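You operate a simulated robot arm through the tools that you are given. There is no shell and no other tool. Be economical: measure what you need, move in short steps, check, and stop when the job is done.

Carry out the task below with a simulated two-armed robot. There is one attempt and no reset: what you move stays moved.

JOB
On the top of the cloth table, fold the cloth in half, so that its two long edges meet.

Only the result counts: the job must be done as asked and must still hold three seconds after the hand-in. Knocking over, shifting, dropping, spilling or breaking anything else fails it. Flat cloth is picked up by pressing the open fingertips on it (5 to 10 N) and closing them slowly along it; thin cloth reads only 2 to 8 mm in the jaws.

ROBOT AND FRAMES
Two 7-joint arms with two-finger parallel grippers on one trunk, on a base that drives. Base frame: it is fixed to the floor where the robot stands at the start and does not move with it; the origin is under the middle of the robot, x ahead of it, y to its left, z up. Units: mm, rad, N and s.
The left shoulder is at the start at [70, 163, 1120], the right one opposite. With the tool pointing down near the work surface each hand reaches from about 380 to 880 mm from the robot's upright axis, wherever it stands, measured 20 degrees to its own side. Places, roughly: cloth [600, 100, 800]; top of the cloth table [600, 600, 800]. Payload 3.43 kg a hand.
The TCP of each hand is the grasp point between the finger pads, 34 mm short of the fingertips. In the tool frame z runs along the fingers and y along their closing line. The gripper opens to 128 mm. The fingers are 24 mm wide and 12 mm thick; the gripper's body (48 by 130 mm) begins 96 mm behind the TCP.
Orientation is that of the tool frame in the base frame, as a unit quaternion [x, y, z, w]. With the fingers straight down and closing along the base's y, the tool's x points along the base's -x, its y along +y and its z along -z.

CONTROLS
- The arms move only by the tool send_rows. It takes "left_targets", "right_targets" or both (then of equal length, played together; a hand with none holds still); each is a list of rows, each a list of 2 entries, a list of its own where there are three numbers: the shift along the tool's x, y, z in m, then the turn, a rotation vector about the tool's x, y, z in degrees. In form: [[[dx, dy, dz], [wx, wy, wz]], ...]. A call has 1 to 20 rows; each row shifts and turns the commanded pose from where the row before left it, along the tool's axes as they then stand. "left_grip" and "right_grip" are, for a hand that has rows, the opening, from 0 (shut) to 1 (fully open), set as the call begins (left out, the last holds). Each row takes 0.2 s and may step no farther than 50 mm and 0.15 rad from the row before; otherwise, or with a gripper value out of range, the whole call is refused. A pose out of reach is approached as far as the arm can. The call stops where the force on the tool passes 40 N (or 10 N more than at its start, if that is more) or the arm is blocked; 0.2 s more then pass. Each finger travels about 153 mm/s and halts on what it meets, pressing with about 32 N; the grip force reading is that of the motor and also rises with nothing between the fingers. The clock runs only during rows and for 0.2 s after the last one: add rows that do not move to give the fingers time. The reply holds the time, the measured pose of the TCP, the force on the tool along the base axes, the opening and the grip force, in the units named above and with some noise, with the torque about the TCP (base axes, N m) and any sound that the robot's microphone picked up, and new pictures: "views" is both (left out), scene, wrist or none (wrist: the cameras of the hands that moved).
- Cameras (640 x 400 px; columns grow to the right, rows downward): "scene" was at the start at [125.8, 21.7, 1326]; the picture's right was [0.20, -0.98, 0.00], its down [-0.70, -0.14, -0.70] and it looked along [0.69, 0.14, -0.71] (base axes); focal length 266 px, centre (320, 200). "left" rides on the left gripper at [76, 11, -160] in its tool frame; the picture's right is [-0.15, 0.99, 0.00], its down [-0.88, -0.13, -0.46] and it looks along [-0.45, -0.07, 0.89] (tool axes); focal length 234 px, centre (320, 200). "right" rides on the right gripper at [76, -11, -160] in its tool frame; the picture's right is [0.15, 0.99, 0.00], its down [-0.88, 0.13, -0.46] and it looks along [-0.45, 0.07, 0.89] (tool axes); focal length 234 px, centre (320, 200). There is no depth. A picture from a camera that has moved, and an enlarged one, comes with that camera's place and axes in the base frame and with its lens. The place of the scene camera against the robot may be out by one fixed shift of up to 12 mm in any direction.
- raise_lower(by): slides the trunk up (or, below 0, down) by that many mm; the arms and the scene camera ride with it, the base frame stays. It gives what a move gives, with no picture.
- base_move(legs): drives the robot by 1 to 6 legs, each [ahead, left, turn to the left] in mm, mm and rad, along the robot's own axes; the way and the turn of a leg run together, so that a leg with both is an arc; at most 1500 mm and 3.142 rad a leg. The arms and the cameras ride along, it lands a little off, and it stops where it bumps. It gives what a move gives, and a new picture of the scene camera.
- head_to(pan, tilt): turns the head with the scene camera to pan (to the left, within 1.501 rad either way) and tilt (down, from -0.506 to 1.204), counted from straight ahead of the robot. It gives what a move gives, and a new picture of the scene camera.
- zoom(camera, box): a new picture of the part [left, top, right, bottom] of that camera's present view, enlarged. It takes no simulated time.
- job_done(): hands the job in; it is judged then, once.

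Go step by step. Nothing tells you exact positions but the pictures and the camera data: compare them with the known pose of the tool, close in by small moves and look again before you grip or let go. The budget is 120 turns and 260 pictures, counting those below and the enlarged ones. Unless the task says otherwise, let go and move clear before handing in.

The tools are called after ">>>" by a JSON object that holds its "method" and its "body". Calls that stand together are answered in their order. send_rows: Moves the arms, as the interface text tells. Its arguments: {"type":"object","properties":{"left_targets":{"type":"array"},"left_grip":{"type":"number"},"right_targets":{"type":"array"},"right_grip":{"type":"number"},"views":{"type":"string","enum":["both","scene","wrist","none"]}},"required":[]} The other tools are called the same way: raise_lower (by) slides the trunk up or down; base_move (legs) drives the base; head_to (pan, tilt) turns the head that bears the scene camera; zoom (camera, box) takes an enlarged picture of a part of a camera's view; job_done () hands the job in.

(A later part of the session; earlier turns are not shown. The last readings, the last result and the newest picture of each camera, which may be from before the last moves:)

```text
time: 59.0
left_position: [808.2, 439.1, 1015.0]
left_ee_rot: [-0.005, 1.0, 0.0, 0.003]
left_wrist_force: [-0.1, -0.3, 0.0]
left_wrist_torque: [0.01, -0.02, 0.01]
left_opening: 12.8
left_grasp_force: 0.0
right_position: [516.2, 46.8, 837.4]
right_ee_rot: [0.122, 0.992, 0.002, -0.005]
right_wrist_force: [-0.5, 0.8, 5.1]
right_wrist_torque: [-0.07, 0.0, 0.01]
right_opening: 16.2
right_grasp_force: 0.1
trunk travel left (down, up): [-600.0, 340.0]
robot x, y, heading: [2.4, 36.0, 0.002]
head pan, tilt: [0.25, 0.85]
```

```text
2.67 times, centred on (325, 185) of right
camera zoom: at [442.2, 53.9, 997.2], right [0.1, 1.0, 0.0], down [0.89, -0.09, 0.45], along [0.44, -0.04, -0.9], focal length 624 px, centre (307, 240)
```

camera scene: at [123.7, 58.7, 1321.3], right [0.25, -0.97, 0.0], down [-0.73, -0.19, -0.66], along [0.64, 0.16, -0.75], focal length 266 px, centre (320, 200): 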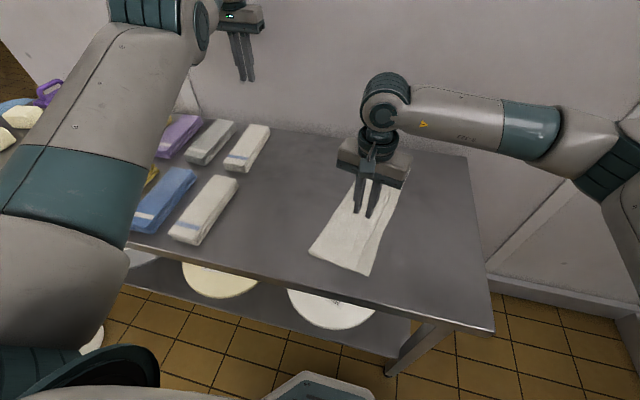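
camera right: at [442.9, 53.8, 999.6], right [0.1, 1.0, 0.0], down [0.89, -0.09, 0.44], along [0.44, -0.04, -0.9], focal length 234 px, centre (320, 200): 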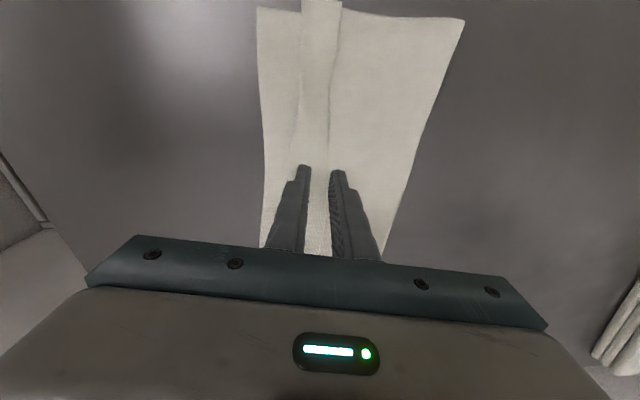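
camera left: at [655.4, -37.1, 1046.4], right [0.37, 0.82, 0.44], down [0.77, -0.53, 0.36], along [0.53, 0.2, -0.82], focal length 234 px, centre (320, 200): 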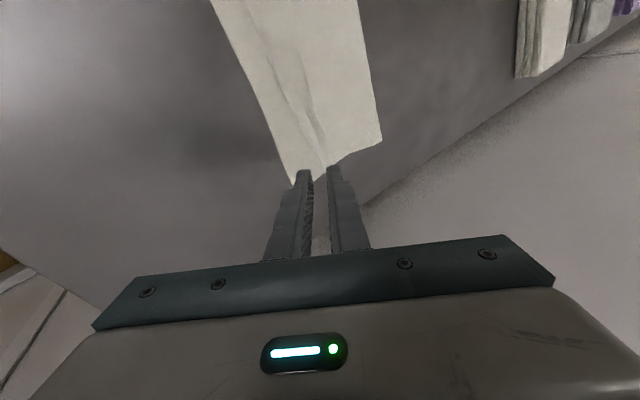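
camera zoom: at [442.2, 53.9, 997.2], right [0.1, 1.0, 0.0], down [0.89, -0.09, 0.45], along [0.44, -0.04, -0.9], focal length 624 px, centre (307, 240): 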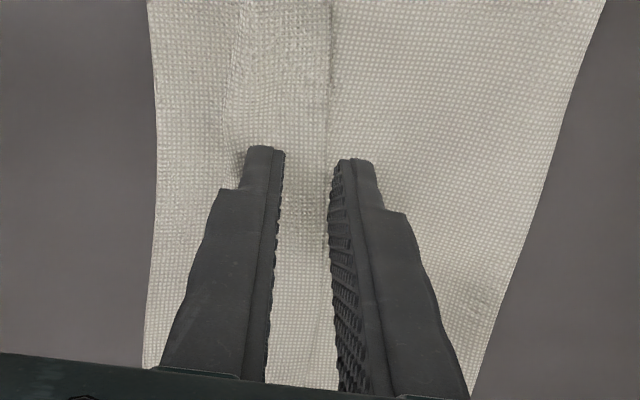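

Contact is 5 N with the flap edge just inside the far finger. Close slowly.

>>> {"method": "send_rows", "body": {"right_targets": [[[0, 0, 0], [0, 0, 0]]], "right_grip": 0.09, "views": "none"}}

>>> {"method": "send_rows", "body": {"right_targets": [[[0, 0, 0], [0, 0, 0]]], "right_grip": 0.05, "views": "none"}}

>>> {"method": "zoom", "body": {"camera": "right", "box": [250, 110, 400, 260]}}

>>> {"method": "send_rows", "body": {"right_targets": [[[0, 0, 0], [0, 0, 0]], [[0, 0, 0], [0, 0, 0]]], "right_grip": 0.0, "views": "none"}}

>>> {"method": "send_rows", "body": {"right_targets": [[[0, 0, -0.012], [0, 0, 0]], [[0, 0, 0], [0, 0, 0]]], "views": "both"}}

```text
time: 59.5
left_position: [808.5, 438.3, 1015.1]
left_ee_rot: [-0.004, 1.0, 0.001, 0.003]
left_wrist_force: [-0.1, 0.3, -1.0]
left_wrist_torque: [-0.01, 0.04, 0.0]
left_opening: 12.8
left_grasp_force: 0.0
right_position: [516.2, 47.9, 837.4]
right_ee_rot: [0.122, 0.992, 0.001, -0.006]
right_wrist_force: [0.1, 0.5, 4.4]
right_wrist_torque: [0.02, 0.01, -0.01]
right_opening: 10.5
right_grasp_force: 0.0
trunk travel left (down, up): [-600.0, 340.0]
robot x, y, heading: [1.4, 30.3, 0.001]
head pan, tilt: [0.25, 0.85]
```

```text
time: 59.9
left_position: [808.6, 437.3, 1014.6]
left_ee_rot: [-0.004, 1.0, 0.001, 0.003]
left_wrist_force: [-0.3, 0.1, 0.0]
left_wrist_torque: [0.0, -0.02, -0.01]
left_opening: 12.7
left_grasp_force: 0.1
right_position: [517.5, 46.7, 837.5]
right_ee_rot: [0.122, 0.993, 0.001, -0.006]
right_wrist_force: [0.3, 0.8, 4.0]
right_wrist_torque: [0.0, 0.0, 0.0]
right_opening: 4.9
right_grasp_force: 0.2
trunk travel left (down, up): [-600.0, 340.0]
robot x, y, heading: [1.6, 34.6, -0.002]
head pan, tilt: [0.25, 0.85]
```

```text
2.67 times, centred on (325, 185) of right
camera zoom: at [442.4, 53.8, 996.8], right [0.1, 1.0, 0.0], down [0.89, -0.09, 0.44], along [0.44, -0.04, -0.9], focal length 624 px, centre (307, 240)
```

zoom: 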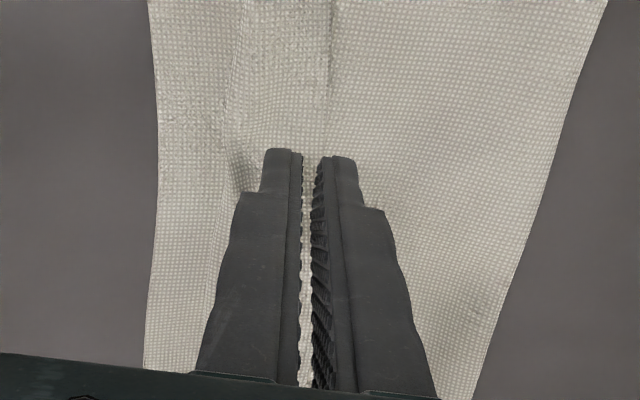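

```text
time: 60.5
left_position: [808.4, 437.4, 1014.4]
left_ee_rot: [-0.004, 1.0, 0.001, 0.003]
left_wrist_force: [-0.3, 0.1, -0.2]
left_wrist_torque: [-0.02, -0.04, 0.02]
left_opening: 13.0
left_grasp_force: 0.1
right_position: [517.3, 46.6, 837.4]
right_ee_rot: [0.121, 0.993, 0.001, -0.006]
right_wrist_force: [0.8, -0.1, 4.0]
right_wrist_torque: [0.02, 0.02, -0.02]
right_opening: 0.1
right_grasp_force: 32.1
trunk travel left (down, up): [-600.0, 340.0]
robot x, y, heading: [4.1, 37.7, -0.001]
head pan, tilt: [0.25, 0.85]
```

```text
time: 61.0
left_position: [809.5, 437.3, 1014.3]
left_ee_rot: [-0.004, 1.0, 0.001, 0.003]
left_wrist_force: [0.8, 1.2, -0.6]
left_wrist_torque: [-0.04, 0.01, -0.01]
left_opening: 12.8
left_grasp_force: 0.0
right_position: [518.1, 47.6, 847.9]
right_ee_rot: [0.122, 0.993, 0.002, -0.006]
right_wrist_force: [0.9, 1.0, -0.1]
right_wrist_torque: [-0.02, -0.02, -0.01]
right_opening: 0.0
right_grasp_force: 32.2
trunk travel left (down, up): [-600.0, 340.0]
robot x, y, heading: [0.2, 33.9, -0.006]
head pan, tilt: [0.25, 0.85]
camera scene: at [123.3, 58.5, 1321.4], right [0.25, -0.97, 0.0], down [-0.73, -0.19, -0.66], along [0.64, 0.16, -0.75], focal length 266 px, centre (320, 200)
camera right: at [443.0, 53.7, 1008.5], right [0.1, 1.0, 0.0], down [0.89, -0.09, 0.44], along [0.44, -0.04, -0.9], focal length 234 px, centre (320, 200)
```

scene: 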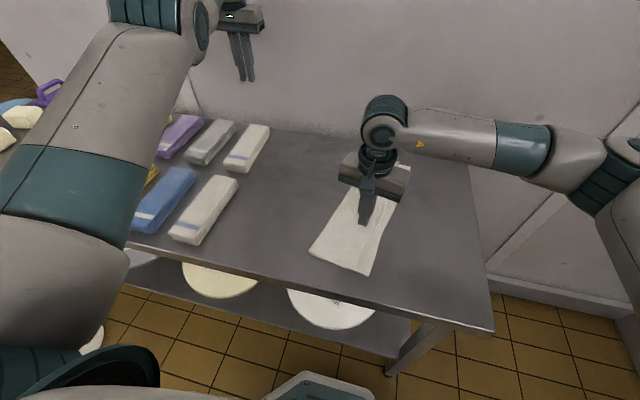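
right: 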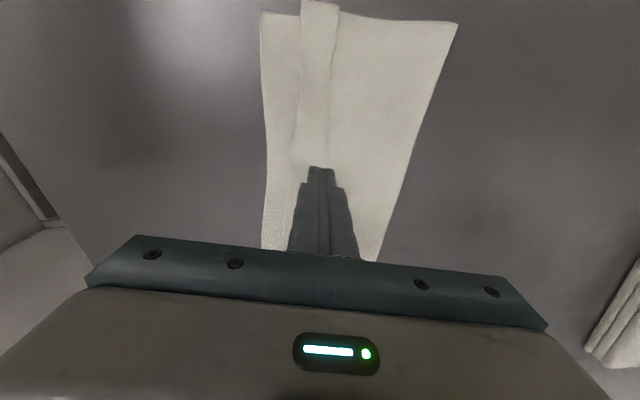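

The jaws closed empty: only one finger had the flap. I look at where the flap is now before trying again with both fingertips on it and a wider gap.

>>> {"method": "send_rows", "body": {"right_targets": [[[0, 0, -0.03], [0, 0, 0]], [[0, 0, 0], [0, 0, 0]]], "right_grip": 0.145, "views": "none"}}

>>> {"method": "zoom", "body": {"camera": "right", "box": [230, 0, 470, 260]}}

```text
time: 61.6
left_position: [809.9, 437.9, 1014.0]
left_ee_rot: [-0.004, 1.0, 0.001, 0.002]
left_wrist_force: [0.4, -0.1, 0.5]
left_wrist_torque: [-0.01, -0.01, 0.0]
left_opening: 13.1
left_grasp_force: 0.1
right_position: [518.8, 46.2, 878.2]
right_ee_rot: [0.122, 0.993, 0.001, -0.007]
right_wrist_force: [-0.1, -1.2, -0.3]
right_wrist_torque: [-0.02, 0.0, -0.01]
right_opening: 18.4
right_grasp_force: 0.1
trunk travel left (down, up): [-600.0, 340.0]
robot x, y, heading: [3.6, 34.6, -0.002]
head pan, tilt: [0.25, 0.85]
```

```text
1.54 times, centred on (350, 130) of right
camera zoom: at [443.3, 53.6, 1038.1], right [0.1, 1.0, 0.0], down [0.89, -0.09, 0.44], along [0.44, -0.04, -0.9], focal length 360 px, centre (274, 308)
```

zoom: 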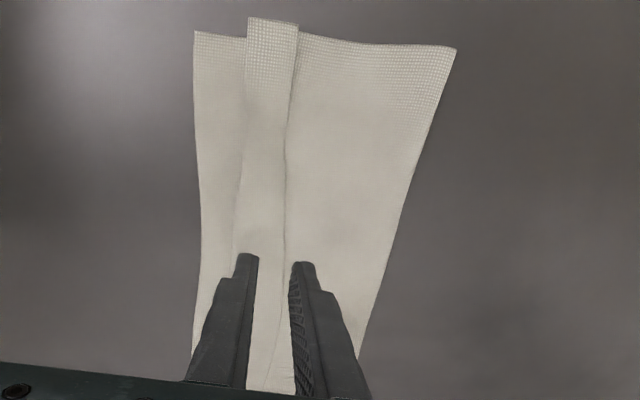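

>>> {"method": "send_rows", "body": {"right_targets": [[[0, -0.008, 0.02], [0, 0, 0]], [[0, 0, 0.018], [0, 0, 0]], [[0, 0, 0.003], [0, 0, 0]], [[0, 0, 0], [0, 0, 0]]], "views": "none"}}

>>> {"method": "send_rows", "body": {"right_targets": [[[0, 0, 0.0008], [0, 0, 0]], [[0, 0, 0], [0, 0, 0]]], "views": "none"}}

>>> {"method": "zoom", "body": {"camera": "right", "box": [250, 110, 400, 260]}}

```text
time: 62.6
left_position: [808.6, 437.2, 1014.2]
left_ee_rot: [-0.004, 1.0, 0.0, 0.002]
left_wrist_force: [0.6, -0.6, -0.1]
left_wrist_torque: [0.0, -0.02, 0.03]
left_opening: 12.9
left_grasp_force: 0.1
right_position: [514.8, 39.9, 836.8]
right_ee_rot: [0.121, 0.993, 0.002, -0.006]
right_wrist_force: [-0.4, -0.1, 1.6]
right_wrist_torque: [0.0, 0.02, 0.0]
right_opening: 18.6
right_grasp_force: 0.0
trunk travel left (down, up): [-600.0, 340.0]
robot x, y, heading: [-3.7, 32.4, -0.003]
head pan, tilt: [0.25, 0.85]
```

```text
time: 63.2
left_position: [808.0, 438.2, 1013.8]
left_ee_rot: [-0.004, 1.0, 0.001, 0.003]
left_wrist_force: [0.3, -0.2, 0.2]
left_wrist_torque: [-0.03, 0.01, 0.02]
left_opening: 12.8
left_grasp_force: 0.1
right_position: [514.5, 38.3, 836.9]
right_ee_rot: [0.122, 0.993, 0.003, -0.005]
right_wrist_force: [1.7, 0.5, 4.1]
right_wrist_torque: [0.06, -0.05, 0.03]
right_opening: 18.3
right_grasp_force: 0.1
trunk travel left (down, up): [-600.0, 340.0]
robot x, y, heading: [0.2, 36.8, -0.003]
head pan, tilt: [0.25, 0.85]
```

```text
2.67 times, centred on (325, 185) of right
camera zoom: at [440.2, 45.9, 996.7], right [0.1, 1.0, 0.0], down [0.89, -0.09, 0.44], along [0.44, -0.04, -0.9], focal length 624 px, centre (307, 240)
```

zoom: 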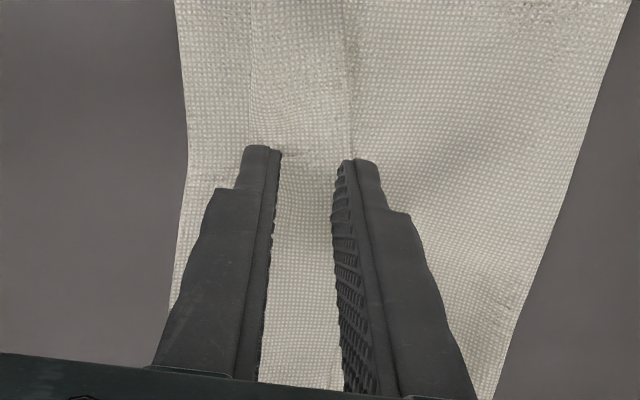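

Both fingertips are on the flap now. A little more pressure, then close slowly.

>>> {"method": "send_rows", "body": {"right_targets": [[[0, 0, 0.0007], [0, 0, 0]]], "right_grip": 0.115, "views": "none"}}

>>> {"method": "send_rows", "body": {"right_targets": [[[0, 0, 0], [0, 0, 0]]], "right_grip": 0.08, "views": "none"}}

>>> {"method": "zoom", "body": {"camera": "right", "box": [250, 110, 400, 260]}}

>>> {"method": "send_rows", "body": {"right_targets": [[[0, 0, 0], [0, 0, 0]]], "right_grip": 0.045, "views": "none"}}

>>> {"method": "send_rows", "body": {"right_targets": [[[0, 0, 0], [0, 0, 0]], [[0, 0, 0], [0, 0, 0]]], "right_grip": 0.0, "views": "wrist"}}

```text
time: 63.6
left_position: [808.4, 438.3, 1014.9]
left_ee_rot: [-0.004, 1.0, 0.0, 0.002]
left_wrist_force: [0.4, -0.1, -0.1]
left_wrist_torque: [0.04, 0.04, -0.01]
left_opening: 12.7
left_grasp_force: 0.0
right_position: [515.9, 39.3, 836.7]
right_ee_rot: [0.122, 0.993, 0.003, -0.006]
right_wrist_force: [-0.3, -0.8, 8.1]
right_wrist_torque: [-0.04, -0.02, -0.04]
right_opening: 13.4
right_grasp_force: 0.0
trunk travel left (down, up): [-600.0, 340.0]
robot x, y, heading: [0.8, 34.3, -0.0]
head pan, tilt: [0.25, 0.85]
```

```text
time: 64.0
left_position: [808.8, 438.2, 1015.8]
left_ee_rot: [-0.004, 1.0, 0.0, 0.003]
left_wrist_force: [0.0, -0.2, -0.1]
left_wrist_torque: [-0.02, 0.01, -0.01]
left_opening: 12.7
left_grasp_force: 0.0
right_position: [514.7, 39.5, 836.3]
right_ee_rot: [0.122, 0.993, 0.002, -0.005]
right_wrist_force: [-0.1, -0.4, 10.0]
right_wrist_torque: [0.04, -0.01, 0.03]
right_opening: 9.0
right_grasp_force: 0.0
trunk travel left (down, up): [-600.0, 340.0]
robot x, y, heading: [0.2, 32.6, -0.004]
head pan, tilt: [0.25, 0.85]
```

```text
2.67 times, centred on (325, 185) of right
camera zoom: at [440.0, 45.9, 996.4], right [0.1, 1.0, 0.0], down [0.89, -0.09, 0.45], along [0.44, -0.04, -0.9], focal length 624 px, centre (307, 240)
```

zoom: 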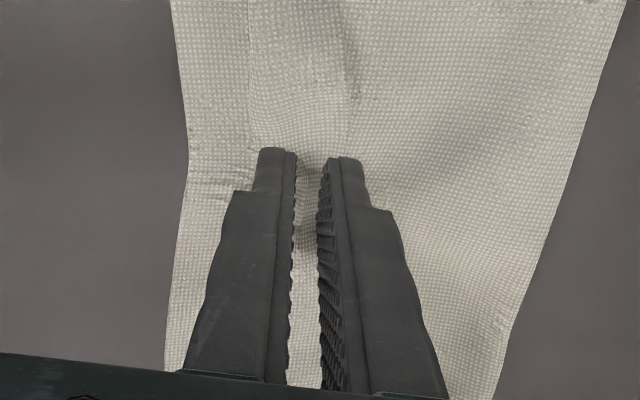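

```text
time: 64.5
left_position: [807.6, 437.3, 1015.3]
left_ee_rot: [-0.004, 1.0, 0.002, 0.002]
left_wrist_force: [-0.4, 0.1, -0.4]
left_wrist_torque: [-0.02, 0.02, 0.0]
left_opening: 12.6
left_grasp_force: 0.1
right_position: [515.4, 38.9, 836.1]
right_ee_rot: [0.122, 0.993, 0.003, -0.007]
right_wrist_force: [0.9, -0.7, 11.8]
right_wrist_torque: [-0.02, -0.05, 0.01]
right_opening: 4.3
right_grasp_force: 0.0
trunk travel left (down, up): [-600.0, 340.0]
robot x, y, heading: [3.8, 35.6, -0.003]
head pan, tilt: [0.25, 0.85]
```

```text
time: 65.0
left_position: [807.5, 439.4, 1014.6]
left_ee_rot: [-0.005, 1.0, 0.0, 0.002]
left_wrist_force: [0.2, -0.2, 0.5]
left_wrist_torque: [-0.01, 0.03, -0.05]
left_opening: 12.7
left_grasp_force: 0.1
right_position: [514.0, 38.2, 837.4]
right_ee_rot: [0.123, 0.992, 0.002, -0.006]
right_wrist_force: [1.0, 0.4, 12.0]
right_wrist_torque: [0.04, -0.08, 0.04]
right_opening: 2.2
right_grasp_force: 32.1
trunk travel left (down, up): [-600.0, 340.0]
robot x, y, heading: [0.8, 35.1, -0.004]
head pan, tilt: [0.25, 0.85]
camera right: at [439.9, 46.1, 996.4], right [0.1, 1.0, 0.0], down [0.89, -0.09, 0.45], along [0.44, -0.04, -0.9], focal length 234 px, centre (320, 200)
```

right: 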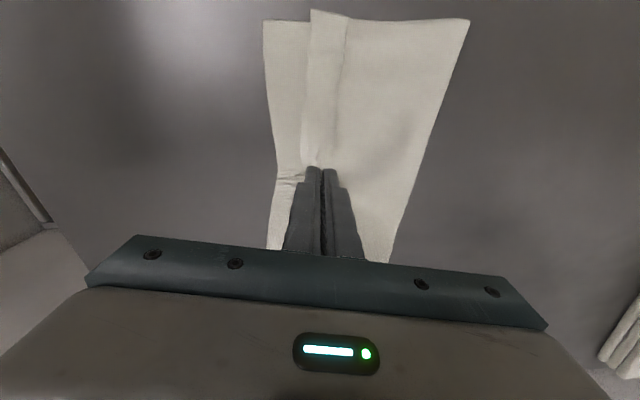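

Gripped 2.2 mm, i.e. one doubled layer – the flap. Lift 25 mm and look.

>>> {"method": "send_rows", "body": {"right_targets": [[[0, 0, -0.012], [0, 0, 0]], [[0, 0, -0.013], [0, 0, 0]], [[0, 0, 0], [0, 0, 0]]], "views": "wrist"}}

>>> {"method": "zoom", "body": {"camera": "scene", "box": [290, 140, 430, 290]}}

```text
time: 65.8
left_position: [809.3, 438.1, 1014.6]
left_ee_rot: [-0.004, 1.0, 0.0, 0.003]
left_wrist_force: [-1.1, -0.4, -0.5]
left_wrist_torque: [-0.01, 0.04, 0.0]
left_opening: 12.9
left_grasp_force: 0.1
right_position: [515.6, 38.9, 859.6]
right_ee_rot: [0.122, 0.993, 0.002, -0.008]
right_wrist_force: [0.2, 0.3, 0.4]
right_wrist_torque: [0.01, 0.01, 0.0]
right_opening: 1.9
right_grasp_force: 31.9
trunk travel left (down, up): [-600.0, 340.0]
robot x, y, heading: [-0.8, 31.5, 0.003]
head pan, tilt: [0.25, 0.85]
camera right: at [441.4, 45.8, 1020.6], right [0.1, 1.0, 0.0], down [0.89, -0.09, 0.44], along [0.44, -0.04, -0.9], focal length 234 px, centre (320, 200)
```

right: 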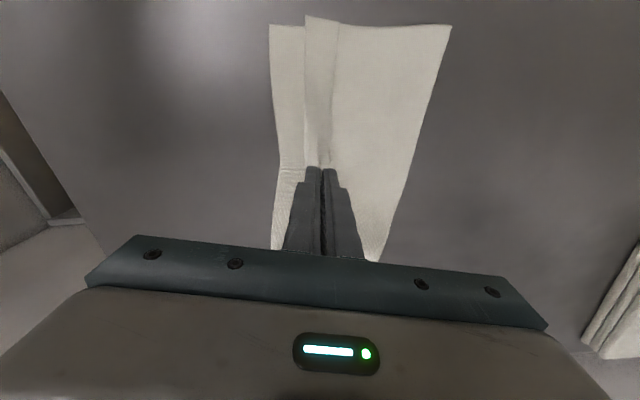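

```text
2.67 times, centred on (360, 215) of scene
camera zoom: at [123.6, 58.5, 1321.3], right [0.25, -0.97, 0.0], down [-0.73, -0.19, -0.66], along [0.64, 0.16, -0.75], focal length 711 px, centre (213, 160)
```

zoom: 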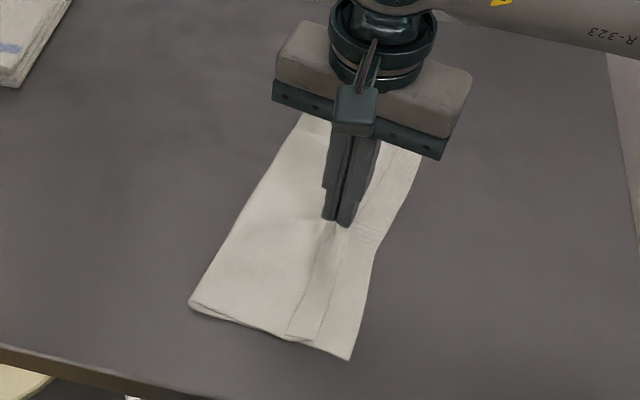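

The flap lifts. I carry it over to the -y side and lower it.

>>> {"method": "send_rows", "body": {"right_targets": [[[0, -0.012, -0.003], [0, 0, 0]], [[0, -0.013, 0.003], [0, 0, 0]], [[0, -0.013, 0.009], [0, 0, 0]], [[0, -0.004, 0.008], [0, 0, 0]], [[0, 0, 0], [0, 0, 0]]], "views": "wrist"}}

>>> {"method": "zoom", "body": {"camera": "scene", "box": [290, 140, 430, 290]}}

```text
time: 67.0
left_position: [811.0, 439.1, 1014.6]
left_ee_rot: [-0.004, 1.0, 0.001, 0.003]
left_wrist_force: [0.4, 0.2, 0.0]
left_wrist_torque: [-0.01, -0.02, 0.0]
left_opening: 12.9
left_grasp_force: 0.1
right_position: [505.3, -1.3, 844.0]
right_ee_rot: [0.121, 0.993, 0.002, -0.007]
right_wrist_force: [-0.3, 0.0, -0.4]
right_wrist_torque: [0.01, -0.03, -0.01]
right_opening: 1.9
right_grasp_force: 32.1
trunk travel left (down, up): [-600.0, 340.0]
robot x, y, heading: [2.1, 36.1, -0.002]
head pan, tilt: [0.25, 0.85]
camera right: at [430.6, 5.3, 1003.7], right [0.1, 1.0, 0.0], down [0.89, -0.09, 0.44], along [0.44, -0.04, -0.9], focal length 234 px, centre (320, 200)
```

right: 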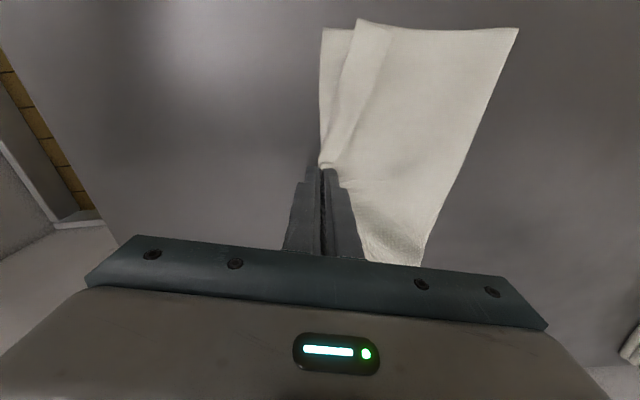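

```text
2.67 times, centred on (360, 215) of scene
camera zoom: at [123.1, 58.6, 1321.4], right [0.25, -0.97, 0.0], down [-0.73, -0.19, -0.66], along [0.64, 0.16, -0.75], focal length 711 px, centre (213, 160)
```

zoom: 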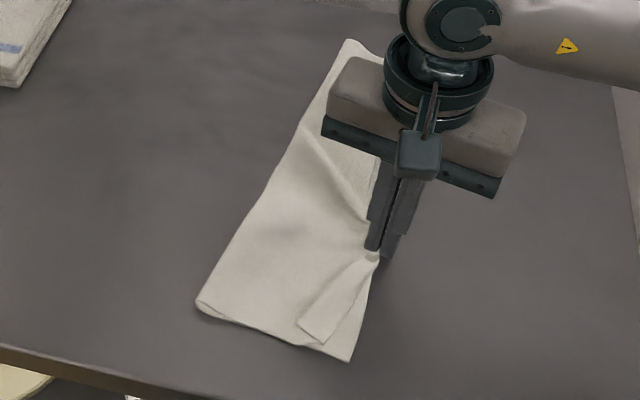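

That flips the middle of the hem to the edge. Lower, release and rise.

>>> {"method": "send_rows", "body": {"right_targets": [[[0, 0, 0.005], [0, 0, 0]], [[0, 0, 0], [0, 0, 0]]], "views": "none"}}

>>> {"method": "send_rows", "body": {"right_targets": [[[0, 0, 0], [0, 0, 0]], [[0, 0, 0], [0, 0, 0]], [[0, 0, -0.015], [0, 0, 0]], [[0, -0.02, -0.03], [0, 0, 0]], [[0, -0.03, -0.02], [0, 0, 0]]], "right_grip": 0.12, "views": "wrist"}}

>>> {"method": "zoom", "body": {"camera": "scene", "box": [290, 140, 430, 290]}}

```text
time: 67.7
left_position: [808.6, 438.1, 1015.1]
left_ee_rot: [-0.004, 1.0, 0.001, 0.003]
left_wrist_force: [0.6, 0.3, -0.5]
left_wrist_torque: [-0.02, 0.0, -0.01]
left_opening: 12.7
left_grasp_force: 0.1
right_position: [505.4, -2.1, 838.3]
right_ee_rot: [0.121, 0.993, 0.002, -0.006]
right_wrist_force: [0.9, -1.1, 4.2]
right_wrist_torque: [0.01, 0.0, 0.0]
right_opening: 1.6
right_grasp_force: 32.0
trunk travel left (down, up): [-600.0, 340.0]
robot x, y, heading: [-3.0, 31.8, 0.005]
head pan, tilt: [0.25, 0.85]
```

```text
time: 68.8
left_position: [808.8, 436.9, 1014.8]
left_ee_rot: [-0.005, 1.0, 0.0, 0.003]
left_wrist_force: [-1.0, 0.0, 0.6]
left_wrist_torque: [0.02, 0.0, 0.01]
left_opening: 12.8
left_grasp_force: 0.2
right_position: [494.1, -52.7, 904.3]
right_ee_rot: [0.122, 0.993, 0.003, -0.006]
right_wrist_force: [-0.3, 0.4, 0.8]
right_wrist_torque: [0.02, 0.0, -0.04]
right_opening: 15.4
right_grasp_force: 0.1
trunk travel left (down, up): [-600.0, 340.0]
robot x, y, heading: [-1.0, 31.3, 0.006]
head pan, tilt: [0.25, 0.85]
camera right: at [419.2, -45.2, 1063.9], right [0.1, 1.0, 0.01], down [0.89, -0.09, 0.44], along [0.44, -0.04, -0.9], focal length 234 px, centre (320, 200)
```

right: 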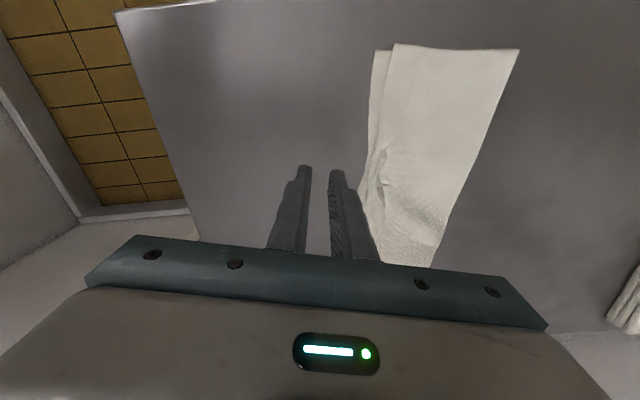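

```text
2.67 times, centred on (360, 215) of scene
camera zoom: at [122.7, 57.3, 1321.5], right [0.25, -0.97, 0.0], down [-0.73, -0.18, -0.66], along [0.64, 0.16, -0.75], focal length 711 px, centre (213, 160)
```

zoom: 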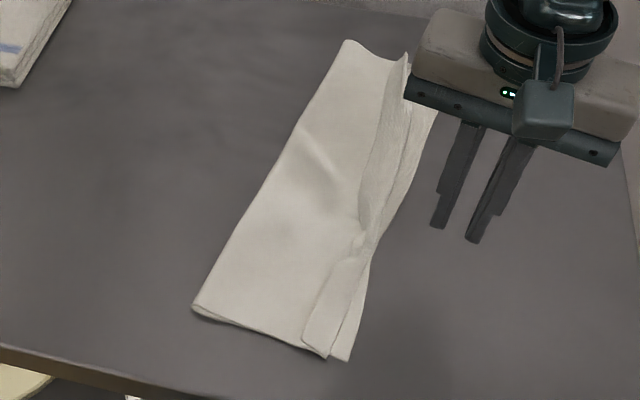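

The technique works: the middle now reaches the edge. Next are the two ends; first a closer look at the near end.

>>> {"method": "zoom", "body": {"camera": "right", "box": [350, 30, 530, 160]}}

>>> {"method": "zoom", "body": {"camera": "scene", "box": [350, 215, 440, 285]}}

```text
3.08 times, centred on (440, 95) of right
camera zoom: at [419.2, -45.2, 1063.9], right [0.1, 1.0, 0.01], down [0.89, -0.09, 0.44], along [0.44, -0.04, -0.9], focal length 720 px, centre (-49, 523)
```

zoom: 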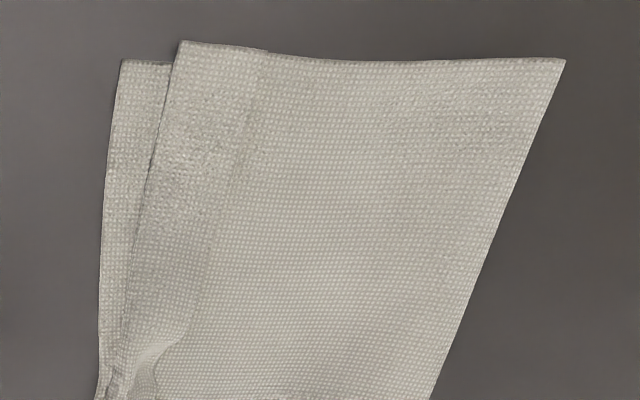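

```text
5.71 times, centred on (395, 250) of scene
camera zoom: at [122.7, 57.3, 1321.5], right [0.25, -0.97, 0.0], down [-0.73, -0.18, -0.66], along [0.64, 0.16, -0.75], focal length 1523 px, centre (-109, -86)
```

zoom: 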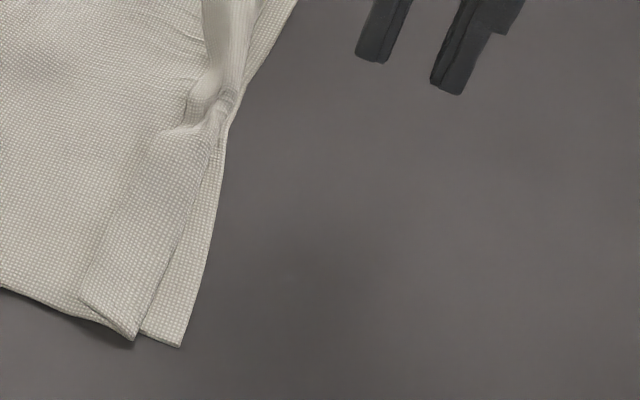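

>>> {"method": "send_rows", "body": {"right_targets": [[[0.0335, 0.023, 0], [0, 0, 0]], [[0.0335, 0.023, 0], [0, 0, 0]], [[0.0335, 0.023, 0], [0, 0, 0]], [[0, 0, 0.03], [0, 0, 0]], [[0, 0, 0.025], [0, 0, 0]], [[0, 0, 0], [0, 0, 0]]], "right_grip": 0.115, "views": "none"}}

>>> {"method": "zoom", "body": {"camera": "right", "box": [230, 80, 430, 260]}}

>>> {"method": "zoom", "body": {"camera": "scene", "box": [320, 215, 410, 285]}}

```text
time: 70.2
left_position: [808.9, 437.2, 1013.8]
left_ee_rot: [-0.004, 1.0, 0.0, 0.003]
left_wrist_force: [0.0, -0.4, 0.3]
left_wrist_torque: [0.02, -0.03, 0.0]
left_opening: 12.7
left_grasp_force: 0.0
right_position: [412.5, 40.6, 849.6]
right_ee_rot: [0.122, 0.992, 0.002, -0.007]
right_wrist_force: [-0.4, -0.3, 0.7]
right_wrist_torque: [0.0, 0.01, 0.02]
right_opening: 15.3
right_grasp_force: 0.0
trunk travel left (down, up): [-600.0, 340.0]
robot x, y, heading: [1.1, 36.8, 0.001]
head pan, tilt: [0.25, 0.85]
```

```text
2.22 times, centred on (330, 170) of right
camera zoom: at [337.9, 47.7, 1009.4], right [0.1, 1.0, 0.0], down [0.89, -0.09, 0.44], along [0.44, -0.04, -0.9], focal length 520 px, centre (298, 267)
```

zoom: 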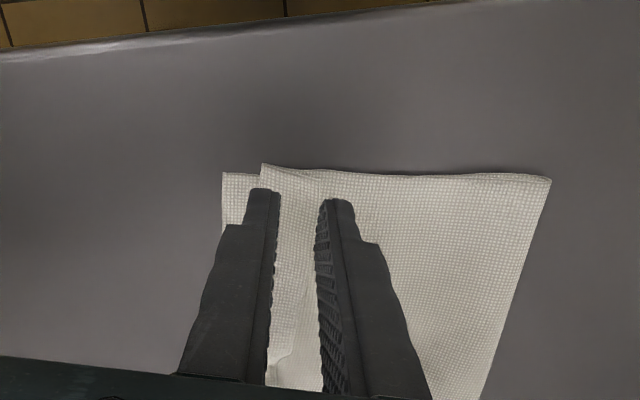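

```text
5.71 times, centred on (365, 250) of scene
camera zoom: at [123.1, 58.6, 1321.4], right [0.25, -0.97, 0.0], down [-0.73, -0.19, -0.66], along [0.64, 0.16, -0.75], focal length 1523 px, centre (63, -86)
```

zoom: 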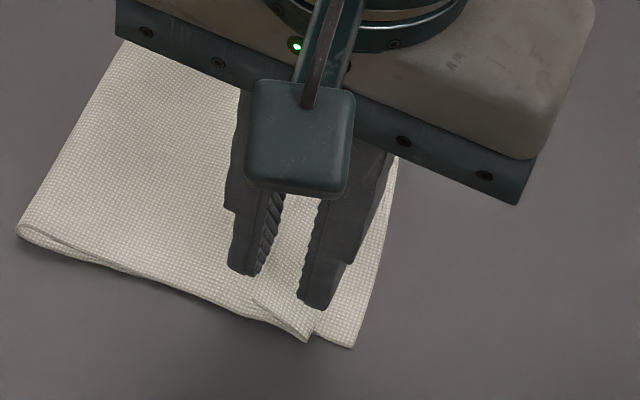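

Aligned over the near flap. Lower to contact.

>>> {"method": "send_rows", "body": {"right_targets": [[[0, -0.001, 0.009], [0, 0, 0]], [[0, 0, 0.003], [0, 0, 0]], [[0, 0, 0], [0, 0, 0]]], "views": "none"}}

>>> {"method": "send_rows", "body": {"right_targets": [[[0, 0, 0.001], [0, 0, 0]], [[0, 0, 0], [0, 0, 0]]], "views": "none"}}

```text
time: 71.0
left_position: [808.2, 437.1, 1014.6]
left_ee_rot: [-0.005, 1.0, 0.001, 0.002]
left_wrist_force: [-0.2, -2.0, 0.0]
left_wrist_torque: [-0.01, 0.0, 0.02]
left_opening: 12.6
left_grasp_force: 0.0
right_position: [412.4, 38.3, 838.2]
right_ee_rot: [0.122, 0.992, 0.002, -0.006]
right_wrist_force: [0.0, 0.2, -0.2]
right_wrist_torque: [0.0, 0.01, 0.0]
right_opening: 15.2
right_grasp_force: 0.1
trunk travel left (down, up): [-600.0, 340.0]
robot x, y, heading: [-0.8, 35.0, 0.001]
head pan, tilt: [0.25, 0.85]
```

```text
time: 71.7
left_position: [809.8, 438.2, 1014.7]
left_ee_rot: [-0.004, 1.0, 0.001, 0.002]
left_wrist_force: [0.2, -0.1, -0.6]
left_wrist_torque: [-0.02, -0.01, 0.02]
left_opening: 12.7
left_grasp_force: 0.0
right_position: [411.6, 39.2, 837.3]
right_ee_rot: [0.122, 0.993, 0.002, -0.006]
right_wrist_force: [1.5, 0.3, 3.8]
right_wrist_torque: [0.03, -0.02, 0.04]
right_opening: 15.3
right_grasp_force: 0.0
trunk travel left (down, up): [-600.0, 340.0]
robot x, y, heading: [1.3, 29.0, 0.002]
head pan, tilt: [0.25, 0.85]
```

>>> {"method": "send_rows", "body": {"right_targets": [[[0, 0, 0.0008], [0, 0, 0]], [[0, 0, 0], [0, 0, 0]]], "right_grip": 0.1, "views": "none"}}

>>> {"method": "send_rows", "body": {"right_targets": [[[0, 0, 0], [0, 0, 0]]], "right_grip": 0.07, "views": "none"}}

>>> {"method": "send_rows", "body": {"right_targets": [[[0, 0, 0], [0, 0, 0]]], "right_grip": 0.04, "views": "none"}}

>>> {"method": "send_rows", "body": {"right_targets": [[[0, 0, 0], [0, 0, 0]], [[0, 0, 0], [0, 0, 0]]], "right_grip": 0.0, "views": "none"}}

>>> {"method": "zoom", "body": {"camera": "right", "box": [230, 80, 430, 260]}}

```text
time: 72.2
left_position: [808.6, 438.2, 1015.9]
left_ee_rot: [-0.005, 1.0, 0.002, 0.003]
left_wrist_force: [0.3, -0.2, -0.7]
left_wrist_torque: [0.0, -0.01, 0.02]
left_opening: 13.2
left_grasp_force: 0.1
right_position: [411.9, 39.2, 837.5]
right_ee_rot: [0.122, 0.992, 0.002, -0.006]
right_wrist_force: [0.9, -0.3, 9.9]
right_wrist_torque: [-0.02, 0.0, 0.02]
right_opening: 11.1
right_grasp_force: 0.1
trunk travel left (down, up): [-600.0, 340.0]
robot x, y, heading: [0.5, 36.3, -0.001]
head pan, tilt: [0.25, 0.85]
```

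```text
time: 72.7
left_position: [808.2, 438.6, 1015.5]
left_ee_rot: [-0.004, 1.0, 0.002, 0.003]
left_wrist_force: [0.0, 0.2, 0.1]
left_wrist_torque: [0.01, -0.03, -0.01]
left_opening: 12.7
left_grasp_force: 0.1
right_position: [410.8, 39.6, 836.6]
right_ee_rot: [0.122, 0.992, 0.002, -0.006]
right_wrist_force: [0.2, 0.0, 10.3]
right_wrist_torque: [0.02, 0.03, 0.05]
right_opening: 6.1
right_grasp_force: 0.1
trunk travel left (down, up): [-600.0, 340.0]
robot x, y, heading: [1.3, 33.7, 0.002]
head pan, tilt: [0.25, 0.85]
```

```text
time: 73.0
left_position: [807.5, 438.1, 1014.1]
left_ee_rot: [-0.004, 1.0, 0.001, 0.003]
left_wrist_force: [-0.1, -0.2, 0.3]
left_wrist_torque: [0.0, 0.02, -0.04]
left_opening: 12.7
left_grasp_force: 0.1
right_position: [412.7, 39.1, 836.9]
right_ee_rot: [0.122, 0.993, 0.003, -0.005]
right_wrist_force: [0.6, -0.1, 10.4]
right_wrist_torque: [0.0, 0.02, -0.01]
right_opening: 5.7
right_grasp_force: 0.9
trunk travel left (down, up): [-600.0, 340.0]
robot x, y, heading: [-2.2, 33.5, 0.001]
head pan, tilt: [0.25, 0.85]
```

```text
time: 73.7
left_position: [808.0, 437.2, 1015.7]
left_ee_rot: [-0.005, 1.0, 0.001, 0.002]
left_wrist_force: [-0.5, -0.3, -0.7]
left_wrist_torque: [0.0, 0.01, -0.01]
left_opening: 12.8
left_grasp_force: 0.0
right_position: [409.9, 40.3, 836.3]
right_ee_rot: [0.121, 0.993, 0.003, -0.006]
right_wrist_force: [1.0, 0.3, 13.7]
right_wrist_torque: [-0.02, 0.02, 0.04]
right_opening: 0.0
right_grasp_force: 32.2
trunk travel left (down, up): [-600.0, 340.0]
robot x, y, heading: [1.5, 34.3, -0.002]
head pan, tilt: [0.25, 0.85]
```

```text
2.22 times, centred on (330, 170) of right
camera zoom: at [337.0, 46.5, 996.8], right [0.1, 1.0, 0.0], down [0.89, -0.09, 0.45], along [0.44, -0.04, -0.9], focal length 520 px, centre (298, 267)
```

zoom: 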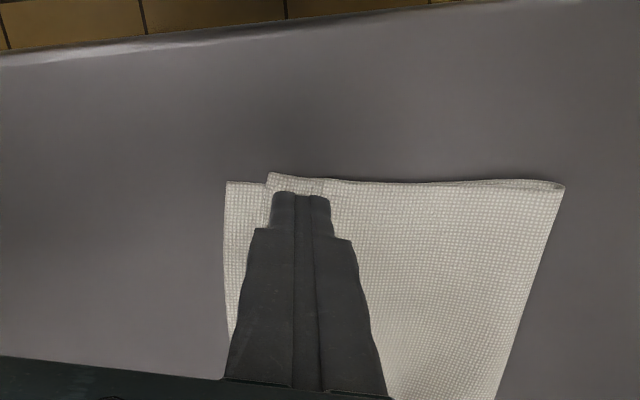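

The narrow near flap slipped out. I'll instead pinch it along its length (jaws along the hem, finger width across the flap), which gathers a bigger ridge.

>>> {"method": "send_rows", "body": {"right_targets": [[[0, 0, -0.02], [0, 0, 0]], [[0, 0, -0.02], [0, 0, 0]], [[0, 0, 0], [0, 0, 8.2]], [[0, 0, 0], [0, 0, 8.2]], [[0, 0, 0], [0, 0, 8.2]], [[0, 0, 0], [0, 0, 8.2]], [[0, 0, 0], [0, 0, 8.2]], [[0, 0, 0], [0, 0, 8.2]], [[0, 0, 0], [0, 0, 8.2]], [[0, 0, 0], [0, 0, 8.2]], [[0, 0, 0], [0, 0, 8.2]], [[0, 0, 0], [0, 0, 8.2]], [[0, 0, 0], [0, 0, 8.0]], [[0.0015, 0.018, 0], [0, 0, 0]], [[0, 0, 0], [0, 0, 0]]], "right_grip": 0.23, "views": "none"}}

>>> {"method": "zoom", "body": {"camera": "right", "box": [180, 80, 480, 270]}}

>>> {"method": "zoom", "body": {"camera": "scene", "box": [310, 205, 410, 285]}}

```text
time: 76.8
left_position: [808.6, 439.6, 1014.4]
left_ee_rot: [-0.004, 1.0, 0.001, 0.003]
left_wrist_force: [0.8, 0.0, -0.4]
left_wrist_torque: [0.01, 0.0, 0.02]
left_opening: 12.6
left_grasp_force: 0.0
right_position: [429.4, 36.4, 875.8]
right_ee_rot: [0.788, 0.615, -0.003, -0.006]
right_wrist_force: [0.3, 0.5, 0.4]
right_wrist_torque: [-0.03, 0.0, 0.01]
right_opening: 29.3
right_grasp_force: 0.1
trunk travel left (down, up): [-600.0, 340.0]
robot x, y, heading: [-1.7, 30.8, 0.001]
head pan, tilt: [0.25, 0.85]
```

```text
2.11 times, centred on (330, 175) of right
camera zoom: at [439.3, 112.4, 1035.5], right [1.0, -0.1, -0.01], down [-0.08, -0.89, 0.45], along [-0.05, -0.45, -0.89], focal length 493 px, centre (299, 253)
```

zoom: 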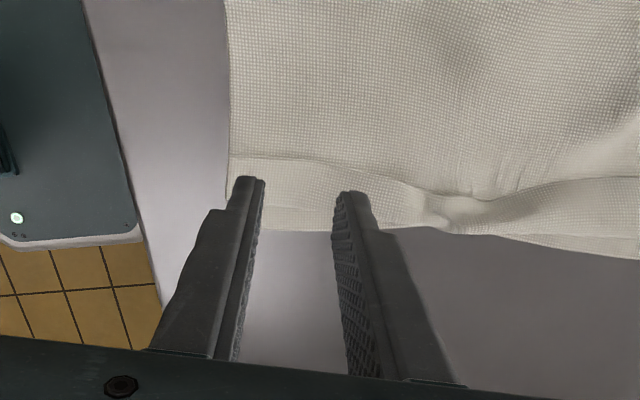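

```text
5.00 times, centred on (360, 245) of scene
camera zoom: at [123.0, 58.8, 1321.4], right [0.25, -0.97, 0.0], down [-0.73, -0.19, -0.66], along [0.64, 0.16, -0.75], focal length 1332 px, centre (120, -25)
```

zoom: 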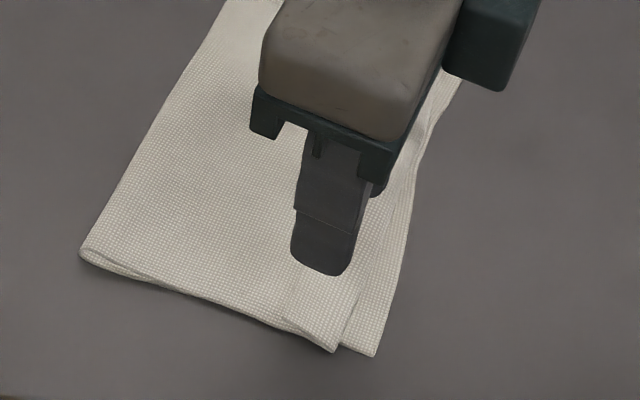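

>>> {"method": "send_rows", "body": {"right_targets": [[[0, 0, 0.02], [0, 0, 0]], [[0, 0, 0.016], [0, 0, 0]], [[0, 0, 0.002], [0, 0, 0]], [[0, 0, 0], [0, 0, 0]]], "views": "none"}}

>>> {"method": "send_rows", "body": {"right_targets": [[[0, 0, 0.001], [0, 0, 0]], [[0, 0, 0], [0, 0, 0]]], "views": "none"}}

>>> {"method": "zoom", "body": {"camera": "right", "box": [180, 80, 480, 270]}}

```text
time: 77.8
left_position: [808.4, 438.1, 1014.9]
left_ee_rot: [-0.005, 1.0, 0.001, 0.003]
left_wrist_force: [0.5, -0.1, 0.1]
left_wrist_torque: [0.0, -0.02, -0.03]
left_opening: 12.9
left_grasp_force: 0.0
right_position: [430.0, 36.2, 839.0]
right_ee_rot: [0.788, 0.615, -0.004, -0.006]
right_wrist_force: [-0.3, -0.4, -0.2]
right_wrist_torque: [0.05, -0.07, 0.01]
right_opening: 29.9
right_grasp_force: 0.1
trunk travel left (down, up): [-600.0, 340.0]
robot x, y, heading: [0.2, 36.4, -0.003]
head pan, tilt: [0.25, 0.85]
```

```text
time: 78.5
left_position: [809.3, 437.9, 1013.9]
left_ee_rot: [-0.006, 1.0, 0.001, 0.003]
left_wrist_force: [0.8, 0.6, 0.1]
left_wrist_torque: [0.0, -0.01, 0.0]
left_opening: 12.7
left_grasp_force: 0.0
right_position: [428.9, 36.5, 837.7]
right_ee_rot: [0.788, 0.615, -0.003, -0.005]
right_wrist_force: [0.0, -0.3, 2.4]
right_wrist_torque: [0.01, 0.06, -0.02]
right_opening: 29.5
right_grasp_force: 0.6
trunk travel left (down, up): [-600.0, 340.0]
robot x, y, heading: [0.4, 31.8, -0.0]
head pan, tilt: [0.25, 0.85]
```

```text
2.11 times, centred on (330, 175) of right
camera zoom: at [438.9, 112.2, 996.7], right [1.0, -0.1, -0.01], down [-0.08, -0.89, 0.45], along [-0.05, -0.45, -0.89], focal length 493 px, centre (299, 253)
```

zoom: 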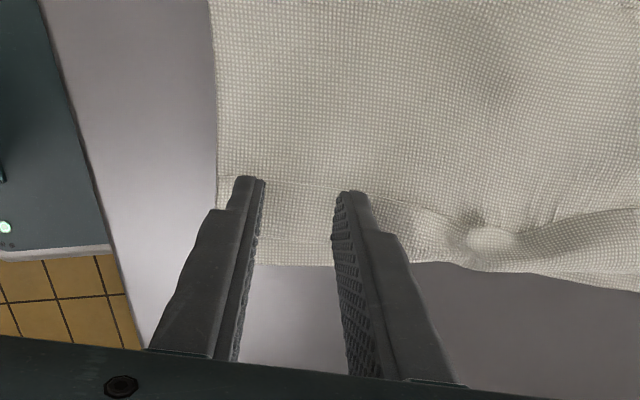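

Both fingers sit on the flap. Press slightly and close slowly.

>>> {"method": "send_rows", "body": {"right_targets": [[[0, 0, 0.0011], [0, 0, 0]], [[0, 0, 0], [0, 0, 0]]], "right_grip": 0.19, "views": "none"}}

>>> {"method": "send_rows", "body": {"right_targets": [[[0, 0, 0], [0, 0, 0]]], "right_grip": 0.14, "views": "none"}}

>>> {"method": "zoom", "body": {"camera": "right", "box": [180, 80, 480, 270]}}

>>> {"method": "send_rows", "body": {"right_targets": [[[0, 0, 0], [0, 0, 0]]], "right_grip": 0.09, "views": "none"}}

>>> {"method": "send_rows", "body": {"right_targets": [[[0, 0, 0], [0, 0, 0]]], "right_grip": 0.045, "views": "none"}}

>>> {"method": "send_rows", "body": {"right_targets": [[[0, 0, 0], [0, 0, 0]], [[0, 0, 0], [0, 0, 0]]], "right_grip": 0.0, "views": "wrist"}}

```text
time: 79.0
left_position: [809.4, 437.9, 1016.1]
left_ee_rot: [-0.005, 1.0, 0.001, 0.003]
left_wrist_force: [-0.4, 0.1, -0.3]
left_wrist_torque: [0.0, 0.03, -0.02]
left_opening: 12.9
left_grasp_force: 0.0
right_position: [429.4, 35.6, 835.6]
right_ee_rot: [0.788, 0.616, -0.003, -0.006]
right_wrist_force: [0.4, -0.7, 10.9]
right_wrist_torque: [-0.01, 0.01, -0.03]
right_opening: 23.7
right_grasp_force: 0.0
trunk travel left (down, up): [-600.0, 340.0]
robot x, y, heading: [-1.5, 33.5, 0.001]
head pan, tilt: [0.25, 0.85]
```

```text
time: 79.5
left_position: [808.3, 438.6, 1015.1]
left_ee_rot: [-0.004, 1.0, 0.002, 0.003]
left_wrist_force: [-0.1, 0.7, 0.3]
left_wrist_torque: [-0.01, 0.02, 0.02]
left_opening: 12.9
left_grasp_force: 0.0
right_position: [429.1, 37.0, 837.9]
right_ee_rot: [0.788, 0.616, -0.002, -0.006]
right_wrist_force: [-0.5, 0.0, 14.6]
right_wrist_torque: [0.0, 0.05, 0.02]
right_opening: 16.6
right_grasp_force: 0.0
trunk travel left (down, up): [-600.0, 340.0]
robot x, y, heading: [3.2, 33.9, 0.001]
head pan, tilt: [0.25, 0.85]
```

```text
2.11 times, centred on (330, 175) of right
camera zoom: at [438.4, 112.2, 996.1], right [1.0, -0.1, -0.01], down [-0.08, -0.89, 0.45], along [-0.05, -0.45, -0.89], focal length 493 px, centre (299, 253)
```

zoom: 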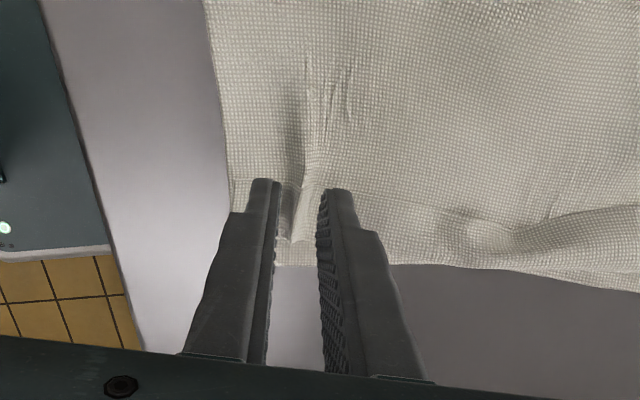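

```text
time: 79.8
left_position: [807.6, 437.7, 1015.0]
left_ee_rot: [-0.005, 1.0, 0.001, 0.003]
left_wrist_force: [0.9, 1.1, 0.0]
left_wrist_torque: [-0.01, 0.03, -0.02]
left_opening: 12.8
left_grasp_force: 0.0
right_position: [429.7, 36.6, 835.1]
right_ee_rot: [0.788, 0.615, -0.003, -0.007]
right_wrist_force: [-0.5, 0.1, 15.4]
right_wrist_torque: [0.02, 0.01, -0.02]
right_opening: 9.9
right_grasp_force: 0.0
trunk travel left (down, up): [-600.0, 340.0]
robot x, y, heading: [2.3, 34.4, 0.002]
head pan, tilt: [0.25, 0.85]
```

```text
time: 80.2
left_position: [808.3, 438.2, 1016.1]
left_ee_rot: [-0.005, 1.0, 0.001, 0.002]
left_wrist_force: [0.3, -0.2, -0.2]
left_wrist_torque: [0.01, 0.01, -0.03]
left_opening: 12.8
left_grasp_force: 0.1
right_position: [430.0, 35.7, 836.9]
right_ee_rot: [0.789, 0.615, -0.003, -0.007]
right_wrist_force: [-0.4, -0.2, 16.5]
right_wrist_torque: [0.0, 0.03, 0.02]
right_opening: 5.9
right_grasp_force: 0.8
trunk travel left (down, up): [-600.0, 340.0]
robot x, y, heading: [1.4, 33.6, -0.002]
head pan, tilt: [0.25, 0.85]
```

```text
time: 80.8
left_position: [808.9, 437.8, 1016.4]
left_ee_rot: [-0.005, 1.0, 0.001, 0.003]
left_wrist_force: [-0.4, 0.7, -0.5]
left_wrist_torque: [0.01, 0.0, 0.0]
left_opening: 12.7
left_grasp_force: 0.0
right_position: [428.7, 37.2, 837.1]
right_ee_rot: [0.788, 0.616, -0.003, -0.006]
right_wrist_force: [-0.2, 0.2, 16.2]
right_wrist_torque: [0.04, 0.03, -0.04]
right_opening: 3.7
right_grasp_force: 31.8
trunk travel left (down, up): [-600.0, 340.0]
robot x, y, heading: [-3.0, 31.4, -0.002]
head pan, tilt: [0.25, 0.85]
camera right: at [438.1, 112.2, 995.9], right [1.0, -0.1, -0.01], down [-0.08, -0.89, 0.45], along [-0.05, -0.45, -0.89], focal length 234 px, centre (320, 200)
```

right: 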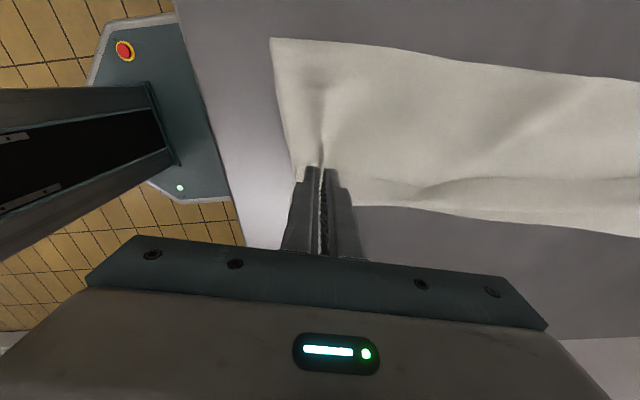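

3.7 mm means the sheet beneath was gathered as well, so I don't lift. I reopen, rise and look.

>>> {"method": "send_rows", "body": {"right_targets": [[[0, 0, -0.001], [0, 0, 0]], [[0, 0, 0], [0, 0, 0]], [[0, 0, -0.02], [0, 0, 0]], [[0, 0, -0.04], [0, 0, 0]], [[0.03, 0, -0.02], [0, 0, 0]], [[0.04, 0, -0.0], [0, 0, 0]]], "right_grip": 0.25, "views": "none"}}

>>> {"method": "zoom", "body": {"camera": "scene", "box": [310, 205, 410, 285]}}

>>> {"method": "zoom", "body": {"camera": "right", "box": [180, 80, 480, 270]}}

```text
time: 82.2
left_position: [808.9, 440.2, 1013.1]
left_ee_rot: [-0.005, 1.0, 0.0, 0.003]
left_wrist_force: [0.1, -0.2, -0.5]
left_wrist_torque: [-0.02, 0.02, 0.01]
left_opening: 12.8
left_grasp_force: 0.0
right_position: [447.9, 104.5, 915.7]
right_ee_rot: [0.788, 0.616, -0.004, -0.005]
right_wrist_force: [0.6, 0.3, -0.4]
right_wrist_torque: [-0.02, 0.0, 0.01]
right_opening: 31.9
right_grasp_force: 0.2
trunk travel left (down, up): [-600.0, 340.0]
robot x, y, heading: [2.2, 32.1, 0.003]
head pan, tilt: [0.25, 0.85]
```

```text
5.00 times, centred on (360, 245) of scene
camera zoom: at [123.3, 60.1, 1321.3], right [0.25, -0.97, 0.0], down [-0.73, -0.19, -0.66], along [0.64, 0.16, -0.75], focal length 1332 px, centre (120, -25)
```

zoom: 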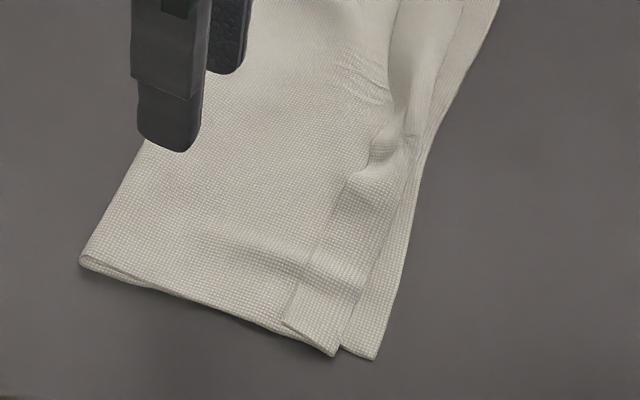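

```text
2.11 times, centred on (330, 175) of right
camera zoom: at [456.8, 181.2, 1075.7], right [1.0, -0.1, -0.01], down [-0.08, -0.89, 0.45], along [-0.06, -0.45, -0.89], focal length 493 px, centre (299, 253)
```

zoom: 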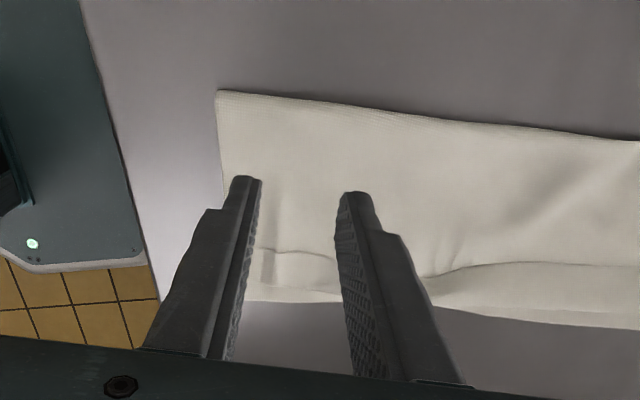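

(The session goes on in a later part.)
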